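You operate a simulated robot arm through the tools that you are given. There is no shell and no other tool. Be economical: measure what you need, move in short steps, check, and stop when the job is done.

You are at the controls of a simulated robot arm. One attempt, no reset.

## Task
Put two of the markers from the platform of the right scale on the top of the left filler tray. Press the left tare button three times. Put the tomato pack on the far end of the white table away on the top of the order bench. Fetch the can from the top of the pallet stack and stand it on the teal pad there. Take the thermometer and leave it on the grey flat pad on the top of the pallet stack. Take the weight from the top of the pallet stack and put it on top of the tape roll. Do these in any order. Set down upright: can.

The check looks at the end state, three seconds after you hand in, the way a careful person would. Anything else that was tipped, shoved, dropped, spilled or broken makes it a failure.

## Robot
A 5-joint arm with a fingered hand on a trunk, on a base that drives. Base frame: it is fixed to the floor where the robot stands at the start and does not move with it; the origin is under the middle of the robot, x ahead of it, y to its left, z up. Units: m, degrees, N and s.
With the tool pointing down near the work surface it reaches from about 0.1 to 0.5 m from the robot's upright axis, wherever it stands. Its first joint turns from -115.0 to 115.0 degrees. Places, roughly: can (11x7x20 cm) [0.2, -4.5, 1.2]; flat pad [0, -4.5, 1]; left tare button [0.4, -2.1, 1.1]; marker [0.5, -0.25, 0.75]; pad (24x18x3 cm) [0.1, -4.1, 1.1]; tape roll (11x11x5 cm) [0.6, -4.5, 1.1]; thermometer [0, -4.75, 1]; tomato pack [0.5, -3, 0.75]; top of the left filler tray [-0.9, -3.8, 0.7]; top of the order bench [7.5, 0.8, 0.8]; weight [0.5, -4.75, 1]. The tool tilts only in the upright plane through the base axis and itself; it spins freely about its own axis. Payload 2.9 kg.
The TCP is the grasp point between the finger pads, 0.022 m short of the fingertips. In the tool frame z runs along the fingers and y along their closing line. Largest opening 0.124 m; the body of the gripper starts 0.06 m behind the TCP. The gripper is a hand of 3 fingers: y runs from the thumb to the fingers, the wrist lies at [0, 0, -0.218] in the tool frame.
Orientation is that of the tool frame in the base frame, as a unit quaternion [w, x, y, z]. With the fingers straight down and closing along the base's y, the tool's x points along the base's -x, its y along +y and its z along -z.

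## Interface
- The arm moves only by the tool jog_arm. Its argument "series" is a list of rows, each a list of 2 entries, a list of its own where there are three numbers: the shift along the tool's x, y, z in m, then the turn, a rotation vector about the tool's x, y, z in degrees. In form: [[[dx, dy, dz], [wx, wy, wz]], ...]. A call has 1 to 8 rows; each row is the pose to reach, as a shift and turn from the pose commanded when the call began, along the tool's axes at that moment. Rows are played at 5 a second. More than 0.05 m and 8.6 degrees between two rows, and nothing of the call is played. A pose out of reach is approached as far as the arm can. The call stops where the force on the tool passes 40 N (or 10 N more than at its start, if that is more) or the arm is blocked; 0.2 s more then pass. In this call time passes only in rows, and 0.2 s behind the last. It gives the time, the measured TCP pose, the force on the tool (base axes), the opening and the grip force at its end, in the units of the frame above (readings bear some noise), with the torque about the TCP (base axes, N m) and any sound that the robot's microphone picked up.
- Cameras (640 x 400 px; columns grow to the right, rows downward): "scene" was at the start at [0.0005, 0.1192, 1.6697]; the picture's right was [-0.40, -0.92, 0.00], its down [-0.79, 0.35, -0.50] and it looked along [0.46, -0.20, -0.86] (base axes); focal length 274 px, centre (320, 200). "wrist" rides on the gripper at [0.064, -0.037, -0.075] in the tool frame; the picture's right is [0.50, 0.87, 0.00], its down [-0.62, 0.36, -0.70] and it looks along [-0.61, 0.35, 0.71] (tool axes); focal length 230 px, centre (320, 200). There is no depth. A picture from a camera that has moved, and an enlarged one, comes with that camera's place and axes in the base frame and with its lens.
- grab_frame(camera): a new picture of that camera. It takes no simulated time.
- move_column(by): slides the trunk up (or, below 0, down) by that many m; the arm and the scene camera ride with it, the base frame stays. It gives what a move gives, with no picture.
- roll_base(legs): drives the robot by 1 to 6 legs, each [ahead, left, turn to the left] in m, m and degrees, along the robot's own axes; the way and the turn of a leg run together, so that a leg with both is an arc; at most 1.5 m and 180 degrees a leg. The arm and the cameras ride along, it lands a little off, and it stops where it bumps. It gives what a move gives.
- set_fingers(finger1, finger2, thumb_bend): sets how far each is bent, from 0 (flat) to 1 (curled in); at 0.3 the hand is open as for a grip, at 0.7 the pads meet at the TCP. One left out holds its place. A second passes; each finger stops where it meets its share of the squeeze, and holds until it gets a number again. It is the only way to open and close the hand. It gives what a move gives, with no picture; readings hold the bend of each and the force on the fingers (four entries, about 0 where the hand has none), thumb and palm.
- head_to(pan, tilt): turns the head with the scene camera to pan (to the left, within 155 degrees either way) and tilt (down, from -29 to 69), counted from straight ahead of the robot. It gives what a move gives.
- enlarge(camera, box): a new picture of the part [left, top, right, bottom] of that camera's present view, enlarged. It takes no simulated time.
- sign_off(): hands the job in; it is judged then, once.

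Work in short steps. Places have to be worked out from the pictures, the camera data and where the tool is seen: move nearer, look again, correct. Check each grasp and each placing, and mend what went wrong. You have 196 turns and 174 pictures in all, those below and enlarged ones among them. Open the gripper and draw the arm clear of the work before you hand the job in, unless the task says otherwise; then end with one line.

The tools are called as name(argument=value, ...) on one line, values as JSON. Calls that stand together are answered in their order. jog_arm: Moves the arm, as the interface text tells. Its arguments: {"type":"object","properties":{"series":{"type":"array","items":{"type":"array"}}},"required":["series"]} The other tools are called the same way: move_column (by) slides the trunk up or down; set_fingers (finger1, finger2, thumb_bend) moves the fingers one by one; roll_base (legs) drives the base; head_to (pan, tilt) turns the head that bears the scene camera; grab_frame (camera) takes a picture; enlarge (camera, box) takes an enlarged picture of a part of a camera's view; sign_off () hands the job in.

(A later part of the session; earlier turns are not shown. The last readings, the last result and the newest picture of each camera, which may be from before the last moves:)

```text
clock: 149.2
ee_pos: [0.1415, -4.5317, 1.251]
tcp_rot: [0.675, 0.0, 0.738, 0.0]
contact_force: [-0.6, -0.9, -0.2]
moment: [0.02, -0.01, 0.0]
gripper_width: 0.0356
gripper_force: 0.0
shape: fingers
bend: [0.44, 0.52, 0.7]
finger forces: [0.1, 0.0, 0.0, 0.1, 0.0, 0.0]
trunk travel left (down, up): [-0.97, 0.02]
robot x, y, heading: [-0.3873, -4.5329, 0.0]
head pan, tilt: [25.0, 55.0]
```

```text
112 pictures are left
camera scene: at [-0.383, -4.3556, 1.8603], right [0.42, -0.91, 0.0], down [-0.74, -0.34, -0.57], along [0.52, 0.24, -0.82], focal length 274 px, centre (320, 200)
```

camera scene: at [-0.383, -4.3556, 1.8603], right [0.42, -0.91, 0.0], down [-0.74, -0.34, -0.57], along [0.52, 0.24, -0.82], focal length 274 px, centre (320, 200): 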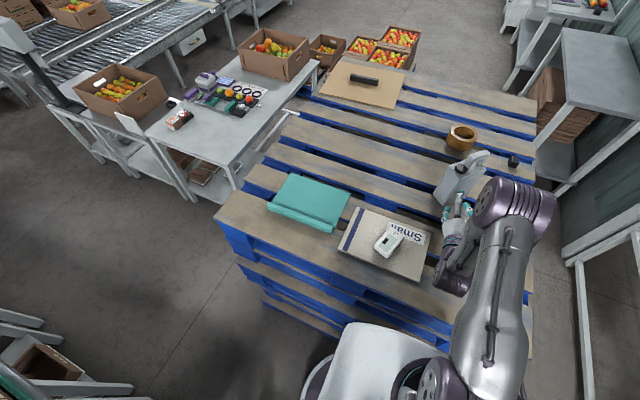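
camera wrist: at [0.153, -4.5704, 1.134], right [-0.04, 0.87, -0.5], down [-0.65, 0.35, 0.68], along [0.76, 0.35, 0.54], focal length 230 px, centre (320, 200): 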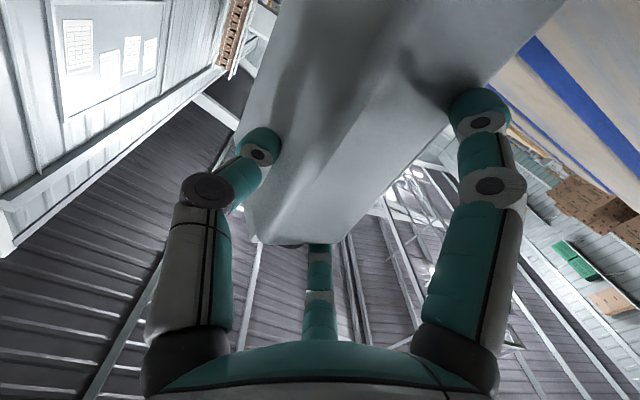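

The can slipped out of the grip. I check how it stands.

enlarge(camera="scene", box=[390, 110, 560, 250])

grab_frame(camera="wrist")

```text
2.86 times, centred on (475, 180) of scene
camera zoom: at [-0.383, -4.3556, 1.8603], right [0.42, -0.91, 0.0], down [-0.74, -0.34, -0.57], along [0.52, 0.24, -0.82], focal length 783 px, centre (-123, 257)
```

zoom: 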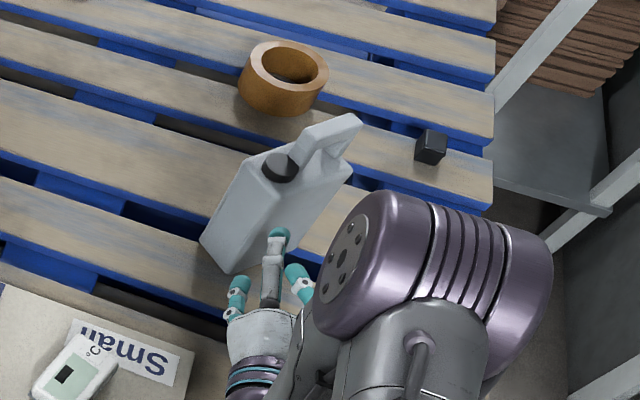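

```text
110 pictures are left
camera wrist: at [0.0607, -4.5699, 1.1939], right [-0.05, 0.87, -0.5], down [-0.64, 0.36, 0.68], along [0.76, 0.35, 0.54], focal length 230 px, centre (320, 200)
```

wrist: 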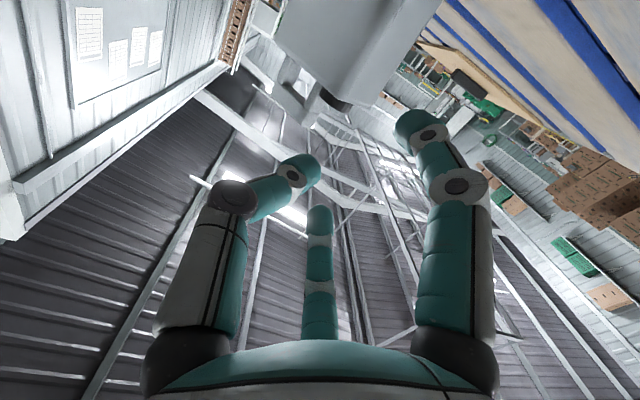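

The can stands upright but was pushed to ≈(0.33, −4.54) and yawed ~−36°. I open the hand, bring the tool back to vertical, and will test the vertical reach, then work from the south aisle.

set_fingers(finger1=0.3, finger2=0.3, thumb_bend=0.3)

jog_arm(series=[[[-0.01, 0, -0.01], [0, 8.5, 0]], [[-0.02, 0, -0.015], [0, 17, 0]], [[-0.03, 0, -0.02], [0, 25.5, 0]], [[-0.04, 0, -0.02], [0, 34, 0]], [[-0.05, 0, -0.02], [0, 42.5, 0]], [[-0.06, 0, -0.02], [0, 51, 0]], [[-0.07, 0, -0.02], [0, 59.5, 0]], [[-0.07, 0, -0.02], [0, 68, 0]]])

jog_arm(series=[[[0, 0, 0], [0, 8.5, 0]], [[0, 0, 0], [0, 17, 0]]])

jog_arm(series=[[[-0.03, 0, 0], [0, 0, 0]], [[-0.06, 0, 0], [0, 0, 0]]])

```text
clock: 150.2
ee_pos: [0.1412, -4.5302, 1.2507]
tcp_rot: [0.674, 0.0, 0.738, 0.0]
contact_force: [1.0, -0.7, 0.5]
moment: [-0.01, 0.02, 0.0]
gripper_width: 0.1035
gripper_force: 0.0
shape: fingers
bend: [0.3, 0.3, 0.3]
finger forces: [0.1, 0.1, 0.1, 0.1, 0.1, 0.0]
trunk travel left (down, up): [-0.97, 0.02]
robot x, y, heading: [-0.3871, -4.5321, -0.0]
head pan, tilt: [25.0, 55.0]
```

```text
clock: 152.0
ee_pos: [0.1283, -4.5303, 1.3213]
tcp_rot: [0.146, 0.001, 0.989, 0.001]
contact_force: [0.9, -0.6, 0.6]
moment: [0.01, 0.01, -0.01]
gripper_width: 0.1038
gripper_force: 0.0
shape: fingers
bend: [0.3, 0.3, 0.3]
finger forces: [0.0, 0.0, 0.1, 0.1, 0.0, 0.0]
trunk travel left (down, up): [-0.97, 0.02]
robot x, y, heading: [-0.3866, -4.5287, -0.2]
head pan, tilt: [25.0, 55.0]
```

```text
clock: 152.6
ee_pos: [0.129, -4.5291, 1.3197]
tcp_rot: [-0.002, 0.002, 1.0, 0.0]
contact_force: [0.4, -0.4, 0.2]
moment: [0.01, 0.05, -0.01]
gripper_width: 0.1036
gripper_force: 0.0
shape: fingers
bend: [0.3, 0.3, 0.3]
finger forces: [0.0, 0.0, 0.1, 0.1, 0.1, 0.0]
trunk travel left (down, up): [-0.97, 0.02]
robot x, y, heading: [-0.3877, -4.5312, 0.0]
head pan, tilt: [25.0, 55.0]
```

```text
clock: 153.2
ee_pos: [0.1871, -4.5314, 1.3174]
tcp_rot: [-0.004, 0.002, 1.0, 0.0]
contact_force: [0.3, -0.2, -0.3]
moment: [-0.01, 0.01, 0.0]
gripper_width: 0.1035
gripper_force: 0.1
shape: fingers
bend: [0.3, 0.3, 0.3]
finger forces: [0.1, 0.0, 0.0, 0.0, 0.0, 0.0]
trunk travel left (down, up): [-0.97, 0.02]
robot x, y, heading: [-0.3888, -4.5285, -0.2]
head pan, tilt: [25.0, 55.0]
```

Vertical reach at this height is already 0.576 m. I test further, 2 cm higher.

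jog_arm(series=[[[-0.02, 0, -0.02], [0, 0, 0]], [[-0.06, 0, -0.02], [0, 0, 0]], [[-0.1, 0, -0.02], [0, 0, 0]]])

grab_frame(camera="wrist")

enlarge(camera="scene", box=[360, 90, 560, 250])

```text
clock: 154.0
ee_pos: [0.1826, -4.5306, 1.3245]
tcp_rot: [0.0, 0.002, 1.0, 0.0]
contact_force: [0.0, -0.1, 0.3]
moment: [0.0, -0.01, -0.05]
gripper_width: 0.1039
gripper_force: 0.1
shape: fingers
bend: [0.3, 0.3, 0.3]
finger forces: [0.0, 0.0, 0.0, 0.0, 0.1, 0.0]
out of reach, approached as far as the arm can: row 1, 2, 3
trunk travel left (down, up): [-0.97, 0.02]
robot x, y, heading: [-0.3875, -4.5367, 0.2]
head pan, tilt: [25.0, 55.0]
```

```text
109 pictures are left
camera wrist: at [0.1192, -4.5692, 1.4005], right [-0.5, 0.87, 0.0], down [0.62, 0.35, 0.7], along [0.61, 0.35, -0.71], focal length 230 px, centre (320, 200)
```

wrist: 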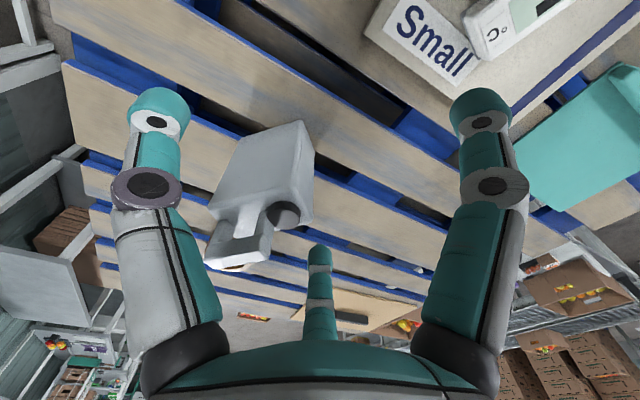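

```text
2.50 times, centred on (460, 170) of scene
camera zoom: at [-0.3835, -4.3555, 1.8603], right [0.42, -0.91, 0.0], down [-0.74, -0.34, -0.57], along [0.52, 0.24, -0.82], focal length 685 px, centre (-30, 275)
```

zoom: 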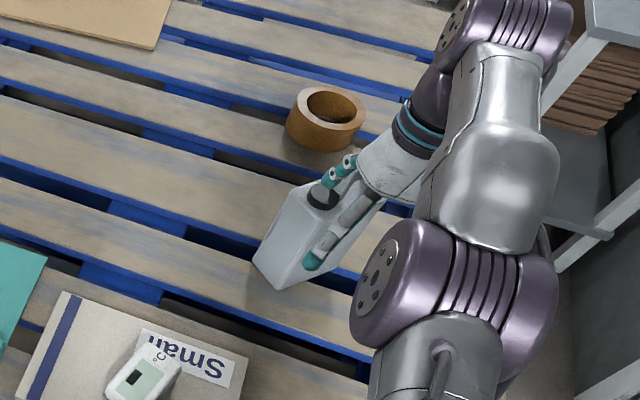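

Vertical reach tops at ~0.575 m here. The south aisle brings can, weight and roll within that. I retract the arm and drive round the southwest corner, turning to face +y.

jog_arm(series=[[[0.045, 0, 0], [0, 0, 0]], [[0.09, 0, 0], [0, 0, 0]], [[0.135, 0, 0], [0, 0, 0]], [[0.18, 0, 0], [0, 0, 0]], [[0.225, 0, 0], [0, 0, 0]], [[0.27, 0, 0], [0, 0, 0]]])

roll_base(legs=[[-0.09, 0, 0], [0, -0.72, 0]])

head_to(pan=-20, tilt=40)

grab_frame(camera="scene")

```text
clock: 155.4
ee_pos: [-0.0883, -4.5286, 1.3274]
tcp_rot: [0.0, 0.001, 1.0, -0.001]
contact_force: [-0.5, -0.7, 0.2]
moment: [0.0, -0.03, 0.0]
gripper_width: 0.104
gripper_force: 0.1
shape: fingers
bend: [0.3, 0.3, 0.3]
finger forces: [0.1, 0.1, 0.0, 0.0, 0.1, 0.0]
trunk travel left (down, up): [-0.97, 0.02]
robot x, y, heading: [-0.3892, -4.5292, -0.2]
head pan, tilt: [25.0, 55.0]
```

```text
clock: 160.0
ee_pos: [-0.1768, -5.2414, 1.3269]
tcp_rot: [-0.001, 0.002, 1.0, 0.0]
contact_force: [0.8, -0.3, -1.3]
moment: [0.0, -0.04, 0.04]
gripper_width: 0.1037
gripper_force: 0.1
shape: fingers
bend: [0.3, 0.3, 0.3]
finger forces: [0.1, 0.0, 0.1, 0.0, 0.0, 0.0]
trunk travel left (down, up): [-0.97, 0.02]
robot x, y, heading: [-0.4789, -5.2457, -0.0]
head pan, tilt: [25.0, 55.0]
```

```text
clock: 161.2
ee_pos: [-0.1769, -5.2425, 1.3266]
tcp_rot: [-0.001, 0.002, 1.0, 0.0]
contact_force: [-0.7, -0.4, 0.5]
moment: [0.01, 0.02, 0.01]
gripper_width: 0.1036
gripper_force: 0.0
shape: fingers
bend: [0.3, 0.3, 0.3]
finger forces: [0.0, 0.0, 0.1, 0.1, 0.0, 0.1]
trunk travel left (down, up): [-0.97, 0.02]
robot x, y, heading: [-0.4784, -5.2441, -0.0]
head pan, tilt: [-20.0, 40.0]
```

```text
107 pictures are left
camera scene: at [-0.4595, -5.1291, 1.881], right [-0.34, -0.94, 0.0], down [-0.6, 0.22, -0.77], along [0.72, -0.26, -0.64], focal length 274 px, centre (320, 200)
```

scene: 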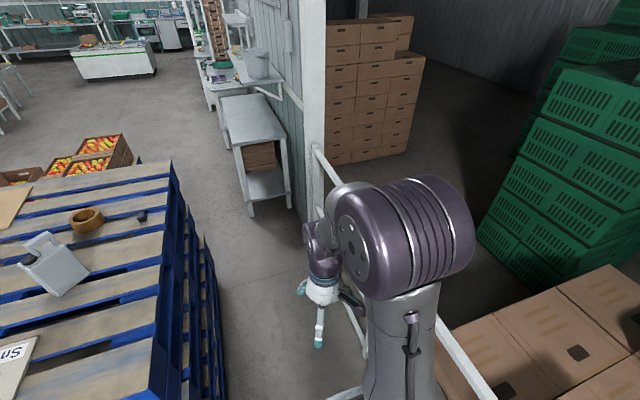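

The south aisle is clear (fence at y≈−5.74). I drive along it to x≈0.37 and turn to face the stack.

roll_base(legs=[[0.85, 0, 0], [0, 0, 90], [0.13, 0, 0]])

head_to(pan=0, tilt=55)

grab_frame(camera="scene")

grab_frame(camera="wrist")

```text
clock: 170.3
ee_pos: [0.3641, -4.8151, 1.3275]
tcp_rot: [-0.001, -0.701, 0.714, 0.0]
contact_force: [0.1, -0.6, 0.3]
moment: [-0.02, -0.01, 0.02]
gripper_width: 0.1038
gripper_force: 0.0
shape: fingers
bend: [0.3, 0.3, 0.3]
finger forces: [0.0, 0.0, 0.1, 0.0, 0.0, 0.1]
trunk travel left (down, up): [-0.97, 0.02]
robot x, y, heading: [0.3622, -5.1136, 89.2]
head pan, tilt: [-20.0, 40.0]
```

```text
clock: 171.1
ee_pos: [0.3654, -4.8129, 1.3262]
tcp_rot: [0.0, -0.701, 0.713, 0.0]
contact_force: [-0.2, -0.1, -0.1]
moment: [-0.03, -0.02, 0.02]
gripper_width: 0.1036
gripper_force: 0.1
shape: fingers
bend: [0.3, 0.3, 0.3]
finger forces: [0.0, 0.0, 0.0, 0.0, 0.0, 0.1]
trunk travel left (down, up): [-0.97, 0.02]
robot x, y, heading: [0.3634, -5.1202, 89.3]
head pan, tilt: [0.0, 55.0]
```

```text
106 pictures are left
camera scene: at [0.2176, -5.0986, 1.8604], right [1.0, -0.02, 0.0], down [-0.01, -0.82, -0.57], along [0.01, 0.57, -0.82], focal length 274 px, centre (320, 200)
```

scene: 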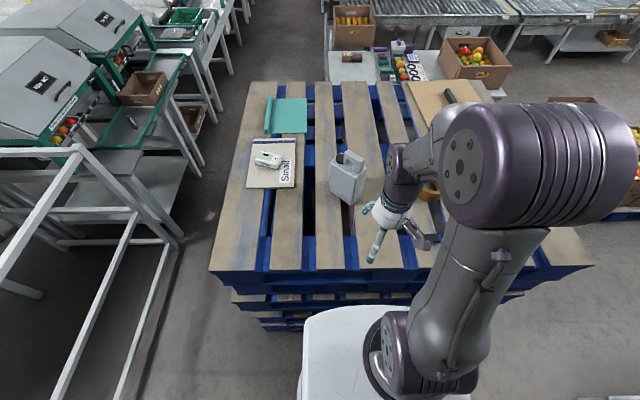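

```text
105 pictures are left
camera wrist: at [0.4004, -4.8785, 1.4031], right [-0.88, -0.48, 0.0], down [-0.34, 0.63, 0.7], along [-0.34, 0.61, -0.71], focal length 230 px, centre (320, 200)
```

wrist: 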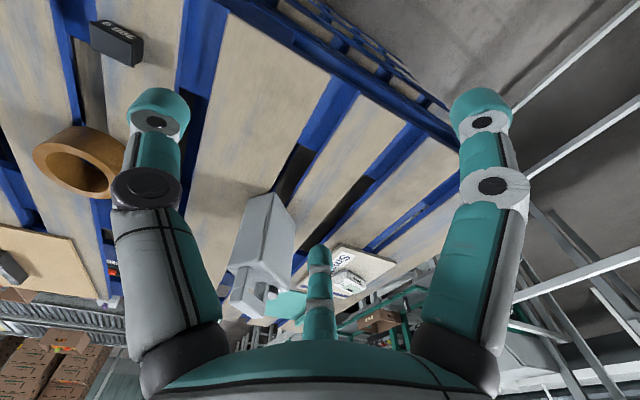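

I enlarge the can for its yaw and handle.

enlarge(camera="scene", box=[270, 110, 450, 250])

enlarge(camera="wrist", box=[20, 10, 320, 330])

```text
2.86 times, centred on (360, 180) of scene
camera zoom: at [0.2176, -5.0986, 1.8604], right [1.0, -0.02, 0.0], down [-0.01, -0.82, -0.57], along [0.01, 0.57, -0.82], focal length 783 px, centre (206, 257)
```

zoom: 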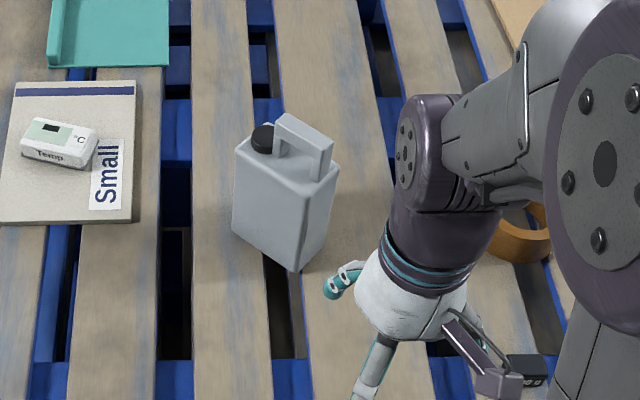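

```text
1.25 times, centred on (170, 170) of wrist
camera zoom: at [0.4004, -4.8785, 1.4031], right [-0.88, -0.48, 0.0], down [-0.34, 0.63, 0.7], along [-0.34, 0.61, -0.71], focal length 288 px, centre (508, 238)
```

zoom: 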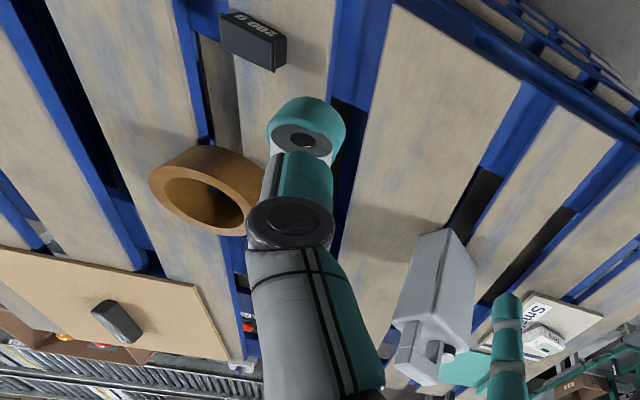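

Can centre ≈(0.32, −4.516), handle bar centre ≈(0.328, −4.54, top 1.28), bar along −37°. I'll grip the handle bar from above with the thumb on the cap side. First I close up to the stack and spin the hand.

roll_base(legs=[[0.025, 0.01, 0.7]])

jog_arm(series=[[[0, 0, 0], [0, 0, 8.5]], [[0, 0, 0], [0, 0, 17]], [[0, 0, 0], [0, 0, 25.5]], [[0, 0, 0], [0, 0, 34]], [[0, 0, 0], [0, 0, 42.5]], [[0, 0, 0], [0, 0, 51]], [[0, 0, 0], [0, 0, 59.5]], [[0, 0, 0], [0, 0, 68]]])

jog_arm(series=[[[0, 0, 0], [0, 0, 8.5]], [[0, 0, 0], [0, 0, 17]], [[0, 0, 0], [0, 0, 25.5]], [[0, 0, 0], [0, 0, 34]], [[0, 0, 0], [0, 0, 42.5]], [[0, 0, 0], [0, 0, 51]], [[0, 0, 0], [0, 0, 58]]])

grab_frame(camera="wrist")

```text
clock: 171.9
ee_pos: [0.3532, -4.7936, 1.3293]
tcp_rot: [0.001, -0.704, 0.71, 0.002]
contact_force: [0.0, 0.4, -0.4]
moment: [0.05, -0.01, 0.03]
gripper_width: 0.1037
gripper_force: 0.0
shape: fingers
bend: [0.3, 0.3, 0.3]
finger forces: [0.0, 0.1, 0.1, 0.1, 0.0, 0.0]
trunk travel left (down, up): [-0.97, 0.02]
robot x, y, heading: [0.3498, -5.0922, 89.8]
head pan, tilt: [0.0, 55.0]
```

```text
clock: 173.8
ee_pos: [0.3507, -4.7882, 1.3282]
tcp_rot: [0.0, -0.186, 0.982, -0.001]
contact_force: [0.2, -0.4, -0.1]
moment: [0.0, 0.01, -0.03]
gripper_width: 0.1039
gripper_force: 0.1
shape: fingers
bend: [0.3, 0.3, 0.3]
finger forces: [0.0, 0.0, 0.0, 0.1, 0.0, 0.1]
trunk travel left (down, up): [-0.97, 0.02]
robot x, y, heading: [0.3505, -5.0874, 89.6]
head pan, tilt: [0.0, 55.0]
```

```text
clock: 175.3
ee_pos: [0.3517, -4.7884, 1.3264]
tcp_rot: [0.0, 0.313, 0.95, -0.001]
contact_force: [0.2, -0.2, 0.3]
moment: [0.0, 0.01, 0.01]
gripper_width: 0.1038
gripper_force: 0.1
shape: fingers
bend: [0.3, 0.3, 0.3]
finger forces: [0.0, 0.0, 0.0, 0.0, 0.0, 0.0]
trunk travel left (down, up): [-0.97, 0.02]
robot x, y, heading: [0.3529, -5.0917, 89.7]
head pan, tilt: [0.0, 55.0]
```

```text
102 pictures are left
camera wrist: at [0.278, -4.7815, 1.4029], right [0.11, 0.99, 0.0], down [0.71, -0.08, 0.7], along [0.7, -0.08, -0.71], focal length 230 px, centre (320, 200)
```

wrist: 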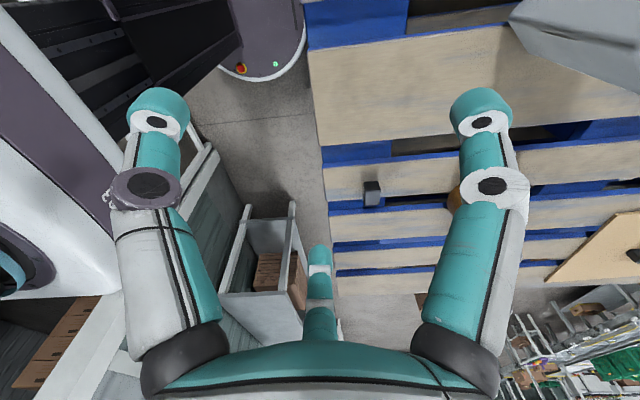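

Hand is spun as wanted (closing line at 53°). I move most of the way toward the handle at z≈1.325 and look.

jog_arm(series=[[[0.027, 0.031, 0], [0, 0, 0]], [[0.055, 0.062, 0], [0, 0, 0]], [[0.082, 0.093, 0], [0, 0, 0]], [[0.11, 0.124, 0], [0, 0, 0]], [[0.13, 0.147, 0], [0, 0, 0]]])

grab_frame(camera="wrist")

enlarge(camera="scene", box=[270, 90, 450, 230])

```text
clock: 176.6
ee_pos: [0.3342, -4.5903, 1.3253]
tcp_rot: [0.001, 0.312, 0.95, -0.002]
contact_force: [-0.1, -0.1, -0.1]
moment: [-0.01, 0.04, -0.01]
gripper_width: 0.1038
gripper_force: 0.1
shape: fingers
bend: [0.3, 0.3, 0.3]
finger forces: [0.0, 0.0, 0.0, 0.0, 0.0, 0.0]
trunk travel left (down, up): [-0.97, 0.02]
robot x, y, heading: [0.3532, -5.088, 89.4]
head pan, tilt: [0.0, 55.0]
```

```text
101 pictures are left
camera wrist: at [0.2606, -4.5845, 1.4023], right [0.11, 0.99, 0.0], down [0.71, -0.08, 0.7], along [0.7, -0.08, -0.71], focal length 230 px, centre (320, 200)
```

wrist: 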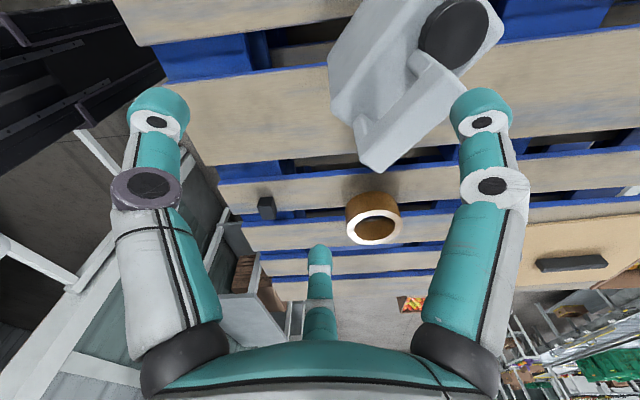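

```text
2.86 times, centred on (360, 160) of scene
camera zoom: at [0.2076, -5.0745, 1.8603], right [1.0, 0.0, 0.0], down [0.0, -0.82, -0.57], along [0.0, 0.57, -0.82], focal length 783 px, centre (206, 314)
```

zoom: 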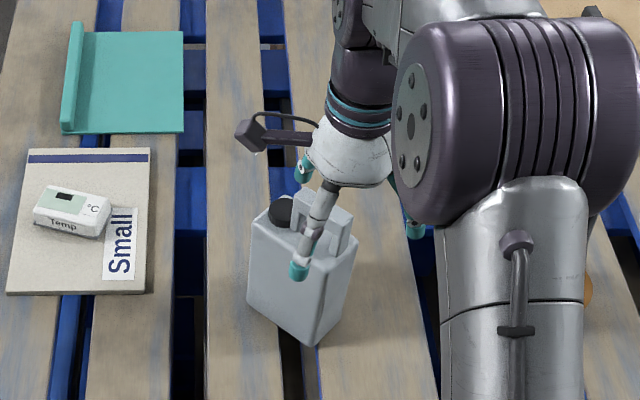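

Handle bar centre confirmed at (0.328, −4.54). I move over it.

jog_arm(series=[[[0.02, 0.022, 0], [0, 0, 0]], [[0.0325, 0.037, 0], [0, 0, 0]]])

grab_frame(camera="wrist")

enlarge(camera="scene", box=[300, 120, 430, 230])

```text
clock: 177.2
ee_pos: [0.3288, -4.5412, 1.3254]
tcp_rot: [0.001, 0.313, 0.95, -0.001]
contact_force: [0.6, -0.1, -0.5]
moment: [-0.02, -0.01, 0.0]
gripper_width: 0.1039
gripper_force: 0.0
shape: fingers
bend: [0.3, 0.3, 0.3]
finger forces: [0.0, 0.0, 0.0, 0.0, 0.1, 0.0]
trunk travel left (down, up): [-0.97, 0.02]
robot x, y, heading: [0.3517, -5.0938, 89.5]
head pan, tilt: [0.0, 55.0]
```

```text
99 pictures are left
camera wrist: at [0.2552, -4.5354, 1.402], right [0.11, 0.99, 0.0], down [0.71, -0.08, 0.7], along [0.7, -0.08, -0.71], focal length 230 px, centre (320, 200)
```

wrist: 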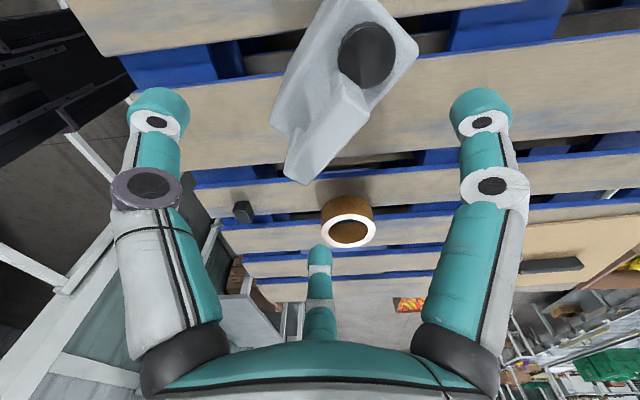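

```text
3.64 times, centred on (365, 175) of scene
camera zoom: at [0.2075, -5.0743, 1.8603], right [1.0, 0.0, 0.0], down [0.0, -0.82, -0.57], along [0.0, 0.57, -0.82], focal length 997 px, centre (156, 291)
```

zoom: 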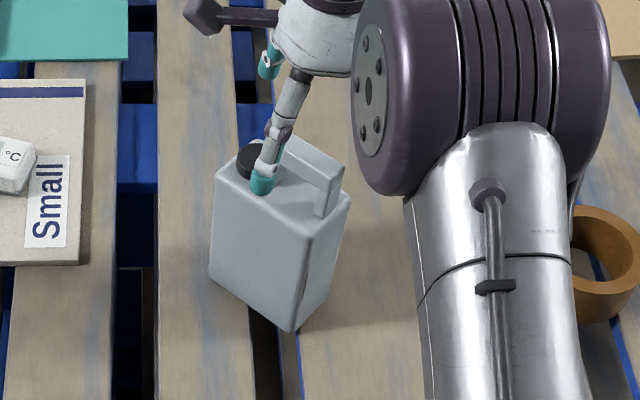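

Aligned across the bar. I lower to z≈1.268 stepwise, watching force.

jog_arm(series=[[[0.003, 0, 0.025], [0, 0, 0]], [[0.003, 0, 0.045], [0, 0, 0]], [[0.003, 0, 0.057], [0, 0, 0]]])

grab_frame(camera="wrist")

enlarge(camera="scene", box=[300, 120, 430, 230])

```text
clock: 177.9
ee_pos: [0.3284, -4.5429, 1.269]
tcp_rot: [-0.001, 0.313, 0.95, -0.001]
contact_force: [0.4, -0.2, 0.3]
moment: [0.01, 0.0, 0.0]
gripper_width: 0.1038
gripper_force: 0.0
shape: fingers
bend: [0.3, 0.3, 0.3]
finger forces: [0.0, 0.0, 0.1, 0.0, 0.1, 0.0]
trunk travel left (down, up): [-0.97, 0.02]
robot x, y, heading: [0.3544, -5.0917, 89.8]
head pan, tilt: [0.0, 55.0]
```

```text
97 pictures are left
camera wrist: at [0.254, -4.5354, 1.3456], right [0.11, 0.99, 0.0], down [0.71, -0.08, 0.7], along [0.7, -0.08, -0.71], focal length 230 px, centre (320, 200)
```

wrist: 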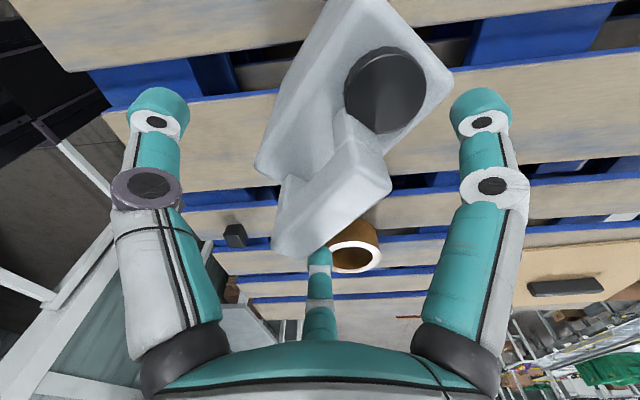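

```text
3.64 times, centred on (365, 175) of scene
camera zoom: at [0.2077, -5.0772, 1.8604], right [1.0, 0.0, 0.0], down [0.0, -0.82, -0.57], along [0.0, 0.57, -0.82], focal length 997 px, centre (156, 291)
```

zoom: 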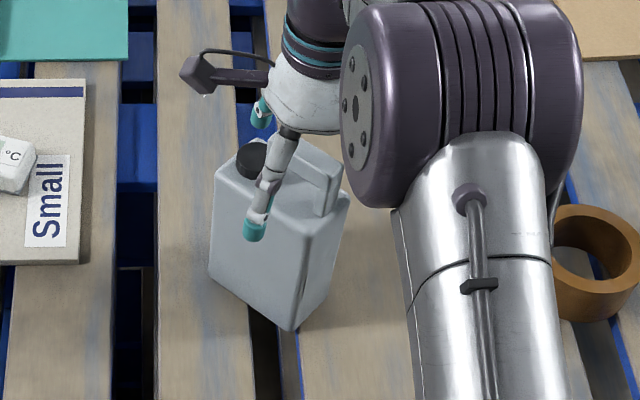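

TCP (image centre) lies on the bar. I go 5 mm lower and close.

jog_arm(series=[[[0.003, 0.003, 0.006], [0, 0, 0]]])

set_fingers(finger1=0.75, finger2=0.75, thumb_bend=0.75)

grab_frame(camera="wrist")

```text
clock: 178.3
ee_pos: [0.3272, -4.5384, 1.263]
tcp_rot: [0.0, 0.313, 0.95, -0.001]
contact_force: [-0.8, -0.6, 0.3]
moment: [-0.01, 0.01, -0.03]
gripper_width: 0.1037
gripper_force: 0.0
shape: fingers
bend: [0.3, 0.3, 0.3]
finger forces: [0.0, 0.0, 0.0, 0.1, 0.0, 0.1]
trunk travel left (down, up): [-0.97, 0.02]
robot x, y, heading: [0.3524, -5.0934, 89.7]
head pan, tilt: [0.0, 55.0]
```

```text
clock: 179.3
ee_pos: [0.3256, -4.537, 1.2624]
tcp_rot: [0.001, 0.312, 0.95, -0.003]
contact_force: [0.4, 0.4, 0.0]
moment: [0.09, -0.11, -0.02]
gripper_width: 0.0006
gripper_force: 9.7
shape: fingers
bend: [0.72, 0.74, 0.67]
finger forces: [7.0, 2.9, 0.1, 0.1, 9.8, 0.0]
trunk travel left (down, up): [-0.97, 0.02]
robot x, y, heading: [0.3559, -5.0894, 90.0]
head pan, tilt: [0.0, 55.0]
```

```text
95 pictures are left
camera wrist: at [0.2528, -4.5303, 1.3384], right [0.11, 0.99, 0.0], down [0.71, -0.08, 0.7], along [0.7, -0.08, -0.71], focal length 230 px, centre (320, 200)
```

wrist: 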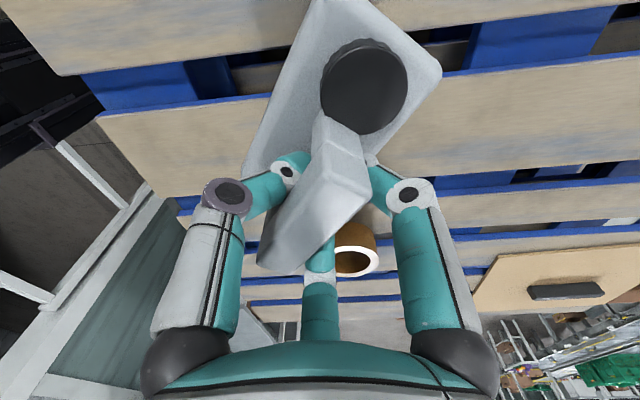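

The fingers have met under the bar, inside the handle loop, hooking it. I lift 3 cm gently and check.

jog_arm(series=[[[0, 0, -0.012], [0, 0, 0]], [[0, 0, -0.024], [0, 0, 0]], [[0, 0, -0.036], [0, 0, 0]], [[0, 0, -0.045], [0, 0, 0]]])

grab_frame(camera="wrist")

enlarge(camera="scene", box=[270, 90, 450, 230])

```text
clock: 180.3
ee_pos: [0.3272, -4.537, 1.3075]
tcp_rot: [0.0, 0.312, 0.95, -0.001]
contact_force: [0.5, -0.9, -11.1]
moment: [0.06, -0.08, 0.01]
gripper_width: 0.0
gripper_force: 11.6
shape: fingers
bend: [0.72, 0.74, 0.67]
finger forces: [7.9, 4.5, 0.0, 0.1, 11.1, 0.0]
trunk travel left (down, up): [-0.97, 0.02]
robot x, y, heading: [0.3528, -5.0903, 89.6]
head pan, tilt: [0.0, 55.0]
```

```text
94 pictures are left
camera wrist: at [0.253, -4.5295, 1.3839], right [0.11, 0.99, 0.0], down [0.71, -0.08, 0.7], along [0.7, -0.08, -0.71], focal length 230 px, centre (320, 200)
```

wrist: 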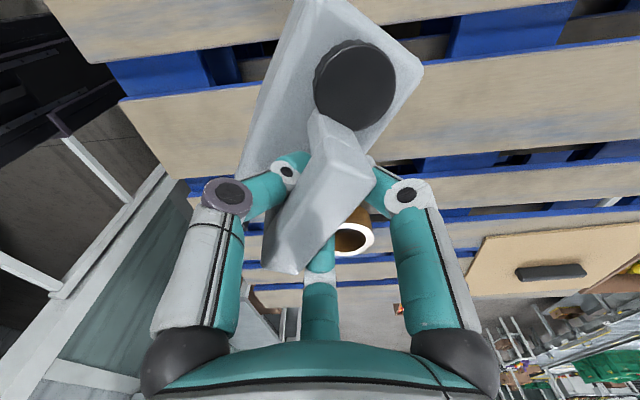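

```text
2.86 times, centred on (360, 160) of scene
camera zoom: at [0.2076, -5.0749, 1.8603], right [1.0, 0.0, 0.0], down [0.0, -0.82, -0.57], along [0.0, 0.57, -0.82], focal length 783 px, centre (206, 314)
```

zoom: 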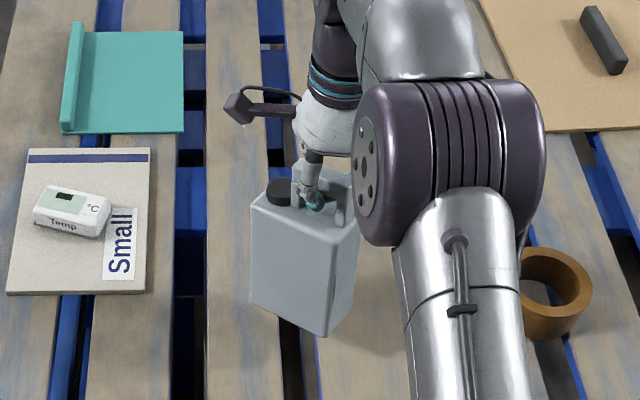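

The can hangs from the handle (≈1.1 kg), bottom off the boards. I retract over the clear boards toward the robot and raise.

jog_arm(series=[[[-0.02, -0.027, -0.005], [0, 0, 0]], [[-0.04, -0.054, -0.01], [0, 0, 0]], [[-0.06, -0.081, -0.02], [0, 0, 0]], [[-0.08, -0.108, -0.035], [0, 0, 0]], [[-0.1, -0.135, -0.05], [0, 0, 0]], [[-0.119, -0.161, -0.065], [0, 0, 0]]])

grab_frame(camera="scene")

```text
clock: 181.8
ee_pos: [0.3271, -4.7406, 1.3727]
tcp_rot: [0.0, 0.313, 0.95, -0.001]
contact_force: [-0.1, -2.4, -11.0]
moment: [0.02, -0.08, 0.02]
gripper_width: 0.0
gripper_force: 11.9
shape: fingers
bend: [0.72, 0.74, 0.67]
finger forces: [8.1, 4.8, 0.1, 0.0, 10.4, 0.1]
trunk travel left (down, up): [-0.97, 0.02]
robot x, y, heading: [0.3525, -5.0863, 89.8]
head pan, tilt: [0.0, 55.0]
```

```text
92 pictures are left
camera scene: at [0.2077, -5.0779, 1.8603], right [1.0, 0.0, 0.0], down [0.0, -0.82, -0.57], along [0.0, 0.57, -0.82], focal length 274 px, centre (320, 200)
```

scene: 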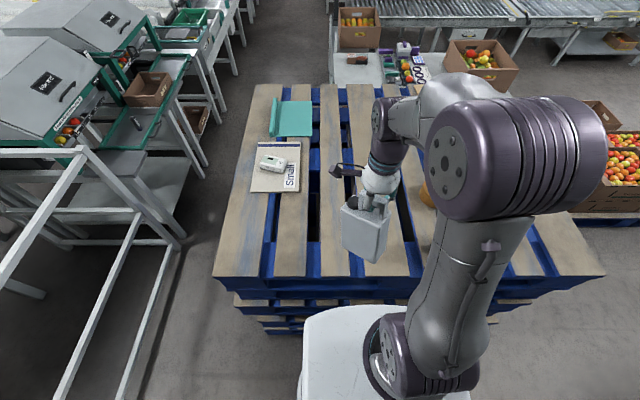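

Good. Now I back off, drive west and north round the corner into the lane with the can, facing +x.

roll_base(legs=[[-0.16, 0, 0], [0, 0.84, 0], [0, 0, -90], [0, 1.08, 0]])

head_to(pan=0, tilt=55)

grab_frame(camera="scene")

grab_frame(camera="wrist")

```text
clock: 196.2
ee_pos: [-0.1243, -4.1398, 1.3734]
tcp_rot: [0.0, 0.893, 0.451, -0.001]
contact_force: [-0.1, 0.1, -10.9]
moment: [-0.07, -0.04, 0.0]
gripper_width: 0.0001
gripper_force: 8.6
shape: fingers
bend: [0.73, 0.74, 0.67]
finger forces: [0.3, 5.0, 0.1, 0.0, 11.8, 0.0]
trunk travel left (down, up): [-0.97, 0.02]
robot x, y, heading: [-0.4789, -4.1666, -0.5]
head pan, tilt: [0.0, 55.0]
```

```text
clock: 196.8
ee_pos: [-0.1243, -4.141, 1.3737]
tcp_rot: [0.0, 0.892, 0.452, -0.001]
contact_force: [-0.6, 0.1, -11.6]
moment: [-0.05, -0.04, 0.0]
gripper_width: 0.0
gripper_force: 12.4
shape: fingers
bend: [0.73, 0.74, 0.67]
finger forces: [8.4, 5.0, 0.1, 0.0, 11.6, 0.0]
trunk travel left (down, up): [-0.97, 0.02]
robot x, y, heading: [-0.4784, -4.1687, -0.3]
head pan, tilt: [0.0, 55.0]
```

```text
91 pictures are left
camera scene: at [-0.4641, -4.0207, 1.8603], right [-0.01, -1.0, 0.0], down [-0.82, 0.0, -0.57], along [0.57, 0.0, -0.82], focal length 274 px, centre (320, 200)
```

scene: 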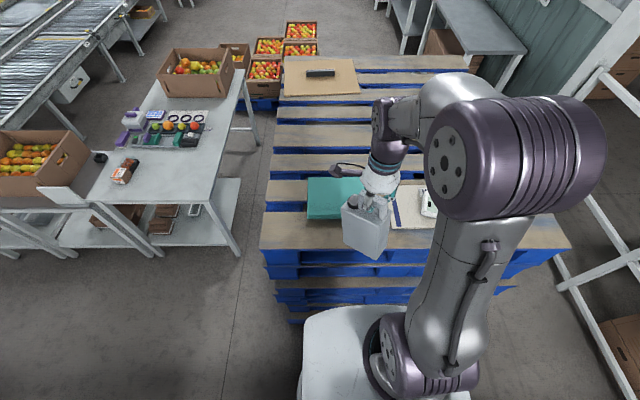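

```text
90 pictures are left
camera wrist: at [-0.1165, -4.0676, 1.4486], right [0.99, -0.11, 0.0], down [-0.08, -0.71, 0.7], along [-0.08, -0.7, -0.71], focal length 230 px, centre (320, 200)
```

wrist: 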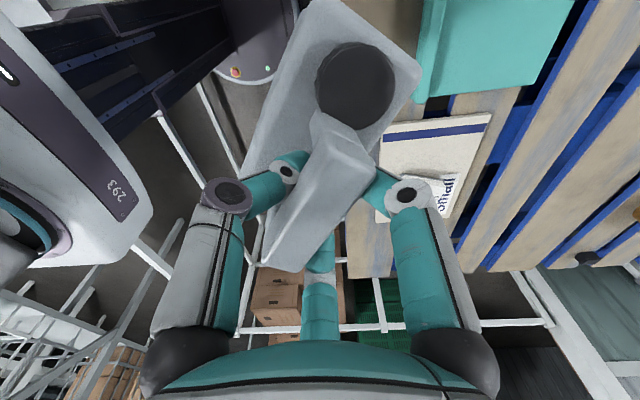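

Holding steady. I move the base 7.5 cm closer, then carry the can over the pad while spinning it square (long side along y).

roll_base(legs=[[0.075, 0, 0]])

jog_arm(series=[[[0.016, 0.024, 0], [0, 0, -7.8]], [[0.032, 0.048, 0], [0, 0, -15.6]], [[0.048, 0.072, 0], [0, 0, -23.4]], [[0.064, 0.095, 0], [0, 0, -31.2]], [[0.079, 0.118, 0], [0, 0, -39]]])

grab_frame(camera="wrist")

enlarge(camera="scene", box=[260, 100, 460, 280])

```text
clock: 197.8
ee_pos: [-0.0583, -4.1387, 1.3732]
tcp_rot: [0.0, 0.892, 0.451, 0.0]
contact_force: [-2.1, 0.8, -9.8]
moment: [-0.07, 0.03, 0.01]
gripper_width: 0.0002
gripper_force: 14.1
shape: fingers
bend: [0.72, 0.74, 0.67]
finger forces: [9.7, 5.6, 0.0, 0.1, 12.2, 0.0]
trunk travel left (down, up): [-0.97, 0.02]
robot x, y, heading: [-0.4049, -4.1679, -0.3]
head pan, tilt: [0.0, 55.0]
```

```text
clock: 199.0
ee_pos: [0.0909, -4.147, 1.3702]
tcp_rot: [-0.002, 0.69, 0.724, -0.001]
contact_force: [1.8, 0.2, -10.6]
moment: [-0.03, -0.17, 0.03]
gripper_width: 0.0006
gripper_force: 13.3
shape: fingers
bend: [0.73, 0.74, 0.67]
finger forces: [8.8, 5.0, 0.1, 0.0, 13.2, 0.1]
trunk travel left (down, up): [-0.97, 0.02]
robot x, y, heading: [-0.4056, -4.1663, -0.3]
head pan, tilt: [0.0, 55.0]
```

```text
89 pictures are left
camera wrist: at [0.0511, -4.0863, 1.4462], right [0.84, 0.54, 0.0], down [0.39, -0.6, 0.7], along [0.38, -0.59, -0.71], focal length 230 px, centre (320, 200)
```

wrist: 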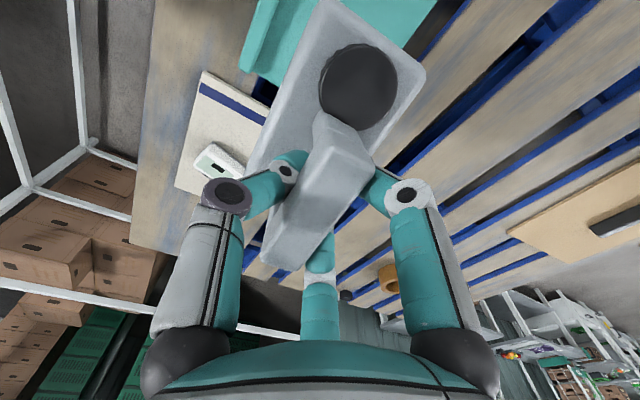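

```text
2.22 times, centred on (360, 190) of scene
camera zoom: at [-0.3901, -4.0208, 1.8603], right [0.0, -1.0, 0.0], down [-0.82, 0.0, -0.57], along [0.57, 0.0, -0.82], focal length 609 px, centre (231, 222)
```

zoom: 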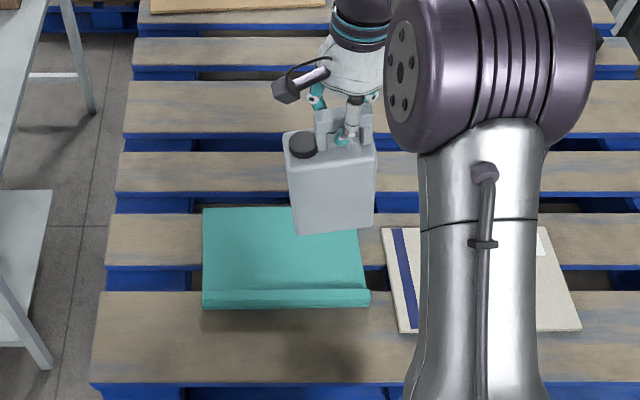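

In this view the can is ~5.5 cm right of the pad's centre. I shift it to the middle and lower 5 cm.

jog_arm(series=[[[0.028, -0.004, 0], [0, 0, 0]], [[0.055, -0.008, 0], [0, 0, 0]], [[0.055, -0.008, 0.03], [0, 0, 0]], [[0.055, -0.008, 0.05], [0, 0, 0]]])

enlarge(camera="scene", box=[260, 100, 460, 280])

grab_frame(camera="wrist")

```text
clock: 200.0
ee_pos: [0.0792, -4.0913, 1.3197]
tcp_rot: [-0.001, 0.69, 0.723, -0.001]
contact_force: [0.3, 0.4, -10.6]
moment: [0.03, -0.04, 0.02]
gripper_width: 0.0006
gripper_force: 13.1
shape: fingers
bend: [0.73, 0.74, 0.67]
finger forces: [8.2, 5.2, 0.0, 0.0, 12.0, 0.0]
trunk travel left (down, up): [-0.97, 0.02]
robot x, y, heading: [-0.4015, -4.1651, -0.0]
head pan, tilt: [0.0, 55.0]
```

```text
2.22 times, centred on (360, 190) of scene
camera zoom: at [-0.3908, -4.0205, 1.8603], right [0.0, -1.0, 0.0], down [-0.82, 0.0, -0.57], along [0.57, 0.0, -0.82], focal length 609 px, centre (231, 222)
```

zoom: 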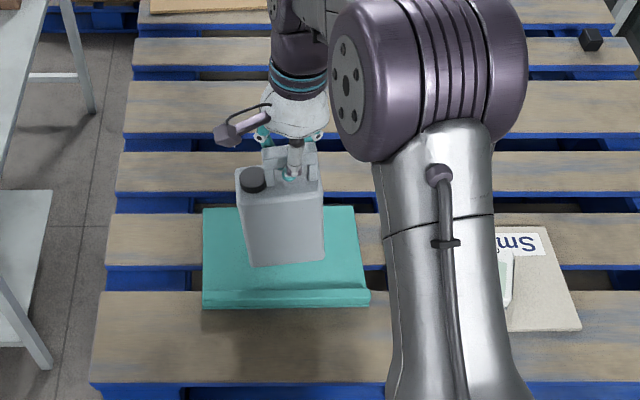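

```text
86 pictures are left
camera wrist: at [0.0396, -4.0302, 1.3964], right [0.84, 0.54, 0.0], down [0.39, -0.6, 0.7], along [0.38, -0.59, -0.71], focal length 230 px, centre (320, 200)
```

wrist: 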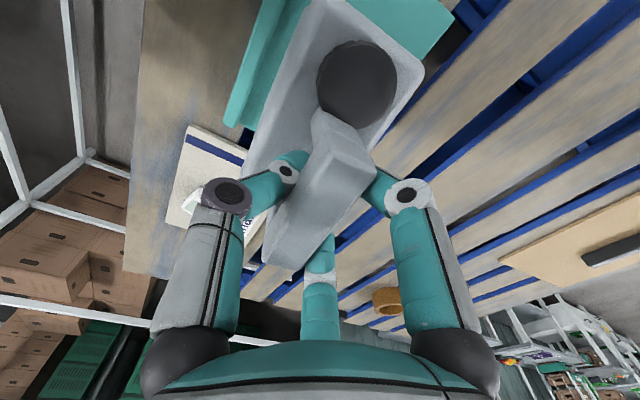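

Centred on the pad. I lower in small rows until the weight is taken.

jog_arm(series=[[[0, 0.008, 0.006], [0, 0, 0]], [[0, 0.008, 0.012], [0, 0, 0]], [[0, 0.008, 0.016], [0, 0, 0]]])

enlarge(camera="scene", box=[260, 100, 460, 280])

```text
clock: 200.8
ee_pos: [0.0866, -4.0894, 1.3057]
tcp_rot: [-0.001, 0.69, 0.724, -0.002]
contact_force: [-0.1, 0.6, -10.6]
moment: [-0.01, -0.06, -0.01]
gripper_width: 0.0004
gripper_force: 13.0
shape: fingers
bend: [0.73, 0.74, 0.67]
finger forces: [8.2, 5.2, 0.1, 0.0, 12.1, 0.1]
trunk travel left (down, up): [-0.97, 0.02]
robot x, y, heading: [-0.4025, -4.1636, -0.6]
head pan, tilt: [0.0, 55.0]
```

```text
2.22 times, centred on (360, 190) of scene
camera zoom: at [-0.3921, -4.0202, 1.8603], right [0.0, -1.0, 0.0], down [-0.82, 0.0, -0.57], along [0.57, 0.0, -0.82], focal length 609 px, centre (231, 222)
```

zoom: 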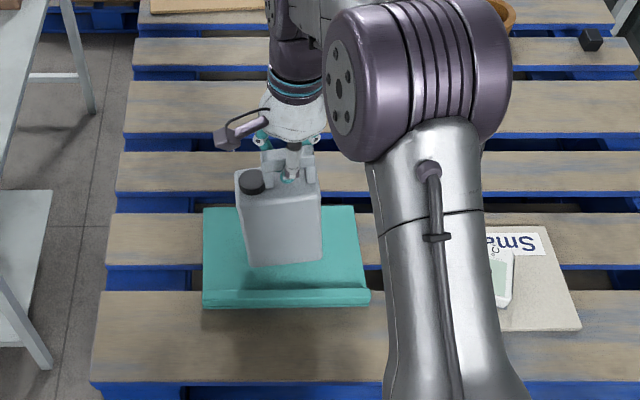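

Not yet touching (still −10.6 N). I continue down.

jog_arm(series=[[[0, 0, 0.004], [0, 0, 0]], [[0, 0, 0.008], [0, 0, 0]], [[0, 0, 0.012], [0, 0, 0]]])

jog_arm(series=[[[0, 0, 0.004], [0, 0, 0]], [[0, 0, 0.008], [0, 0, 0]]])

enlarge(camera="scene", box=[260, 100, 460, 280])

```text
clock: 201.6
ee_pos: [0.0875, -4.0903, 1.2942]
tcp_rot: [-0.001, 0.69, 0.724, -0.002]
contact_force: [0.8, -0.3, -10.6]
moment: [-0.02, -0.06, -0.01]
gripper_width: 0.0004
gripper_force: 12.8
shape: fingers
bend: [0.73, 0.74, 0.67]
finger forces: [8.3, 5.2, 0.0, 0.1, 12.0, 0.0]
trunk travel left (down, up): [-0.97, 0.02]
robot x, y, heading: [-0.4044, -4.1651, -0.3]
head pan, tilt: [0.0, 55.0]
```

```text
clock: 202.2
ee_pos: [0.0866, -4.092, 1.286]
tcp_rot: [-0.002, 0.691, 0.723, -0.002]
contact_force: [-0.9, -0.6, -10.9]
moment: [0.0, -0.09, 0.04]
gripper_width: 0.0006
gripper_force: 13.3
shape: fingers
bend: [0.73, 0.74, 0.67]
finger forces: [8.5, 5.0, 0.0, 0.0, 12.2, 0.0]
trunk travel left (down, up): [-0.97, 0.02]
robot x, y, heading: [-0.4024, -4.166, -0.4]
head pan, tilt: [0.0, 55.0]
```

```text
2.22 times, centred on (360, 190) of scene
camera zoom: at [-0.3909, -4.0204, 1.8603], right [0.0, -1.0, 0.0], down [-0.82, 0.0, -0.57], along [0.57, 0.0, -0.82], focal length 609 px, centre (231, 222)
```

zoom: 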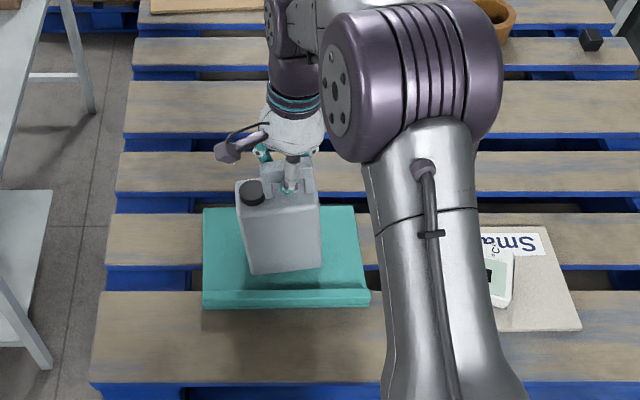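

jog_arm(series=[[[0, 0.004, 0.003], [0, 0, 0]], [[0, 0.004, 0.006], [0, 0, 0]], [[0, 0.004, 0.008], [0, 0, 0]]])

jog_arm(series=[[[0, 0, 0.003], [0, 0, 0]], [[0, 0, 0.006], [0, 0, 0]]])

enlarge(camera="scene", box=[260, 100, 460, 280])

```text
clock: 203.0
ee_pos: [0.0887, -4.0906, 1.2787]
tcp_rot: [-0.001, 0.69, 0.724, 0.0]
contact_force: [0.0, -1.3, -9.3]
moment: [0.01, -0.07, 0.04]
gripper_width: 0.0006
gripper_force: 12.2
shape: fingers
bend: [0.73, 0.74, 0.67]
finger forces: [8.0, 4.8, 0.0, 0.1, 11.8, 0.0]
trunk travel left (down, up): [-0.97, 0.02]
robot x, y, heading: [-0.4065, -4.1701, -0.2]
head pan, tilt: [0.0, 55.0]
```

```text
clock: 203.6
ee_pos: [0.0883, -4.0931, 1.2746]
tcp_rot: [-0.001, 0.69, 0.724, 0.0]
contact_force: [-0.8, -4.3, 9.5]
moment: [0.1, -0.04, -0.07]
gripper_width: 0.0
gripper_force: 11.4
shape: fingers
bend: [0.73, 0.74, 0.67]
finger forces: [12.8, 1.8, 0.0, 0.0, 7.8, 0.1]
trunk travel left (down, up): [-0.97, 0.02]
robot x, y, heading: [-0.4048, -4.1668, -0.2]
head pan, tilt: [0.0, 55.0]
```

```text
2.22 times, centred on (360, 190) of scene
camera zoom: at [-0.3955, -4.0238, 1.8609], right [0.0, -1.0, 0.0], down [-0.82, 0.0, -0.57], along [0.57, 0.0, -0.82], focal length 609 px, centre (231, 222)
```

zoom: 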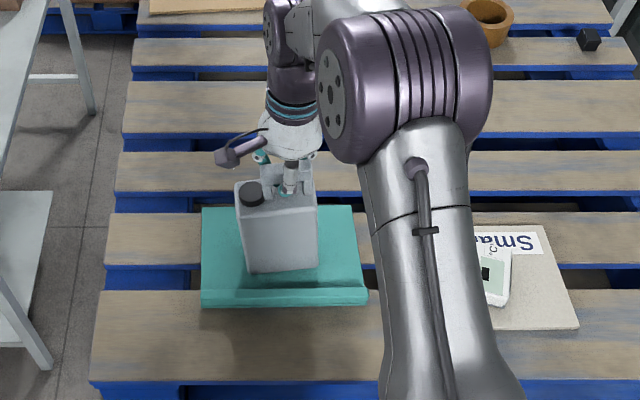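

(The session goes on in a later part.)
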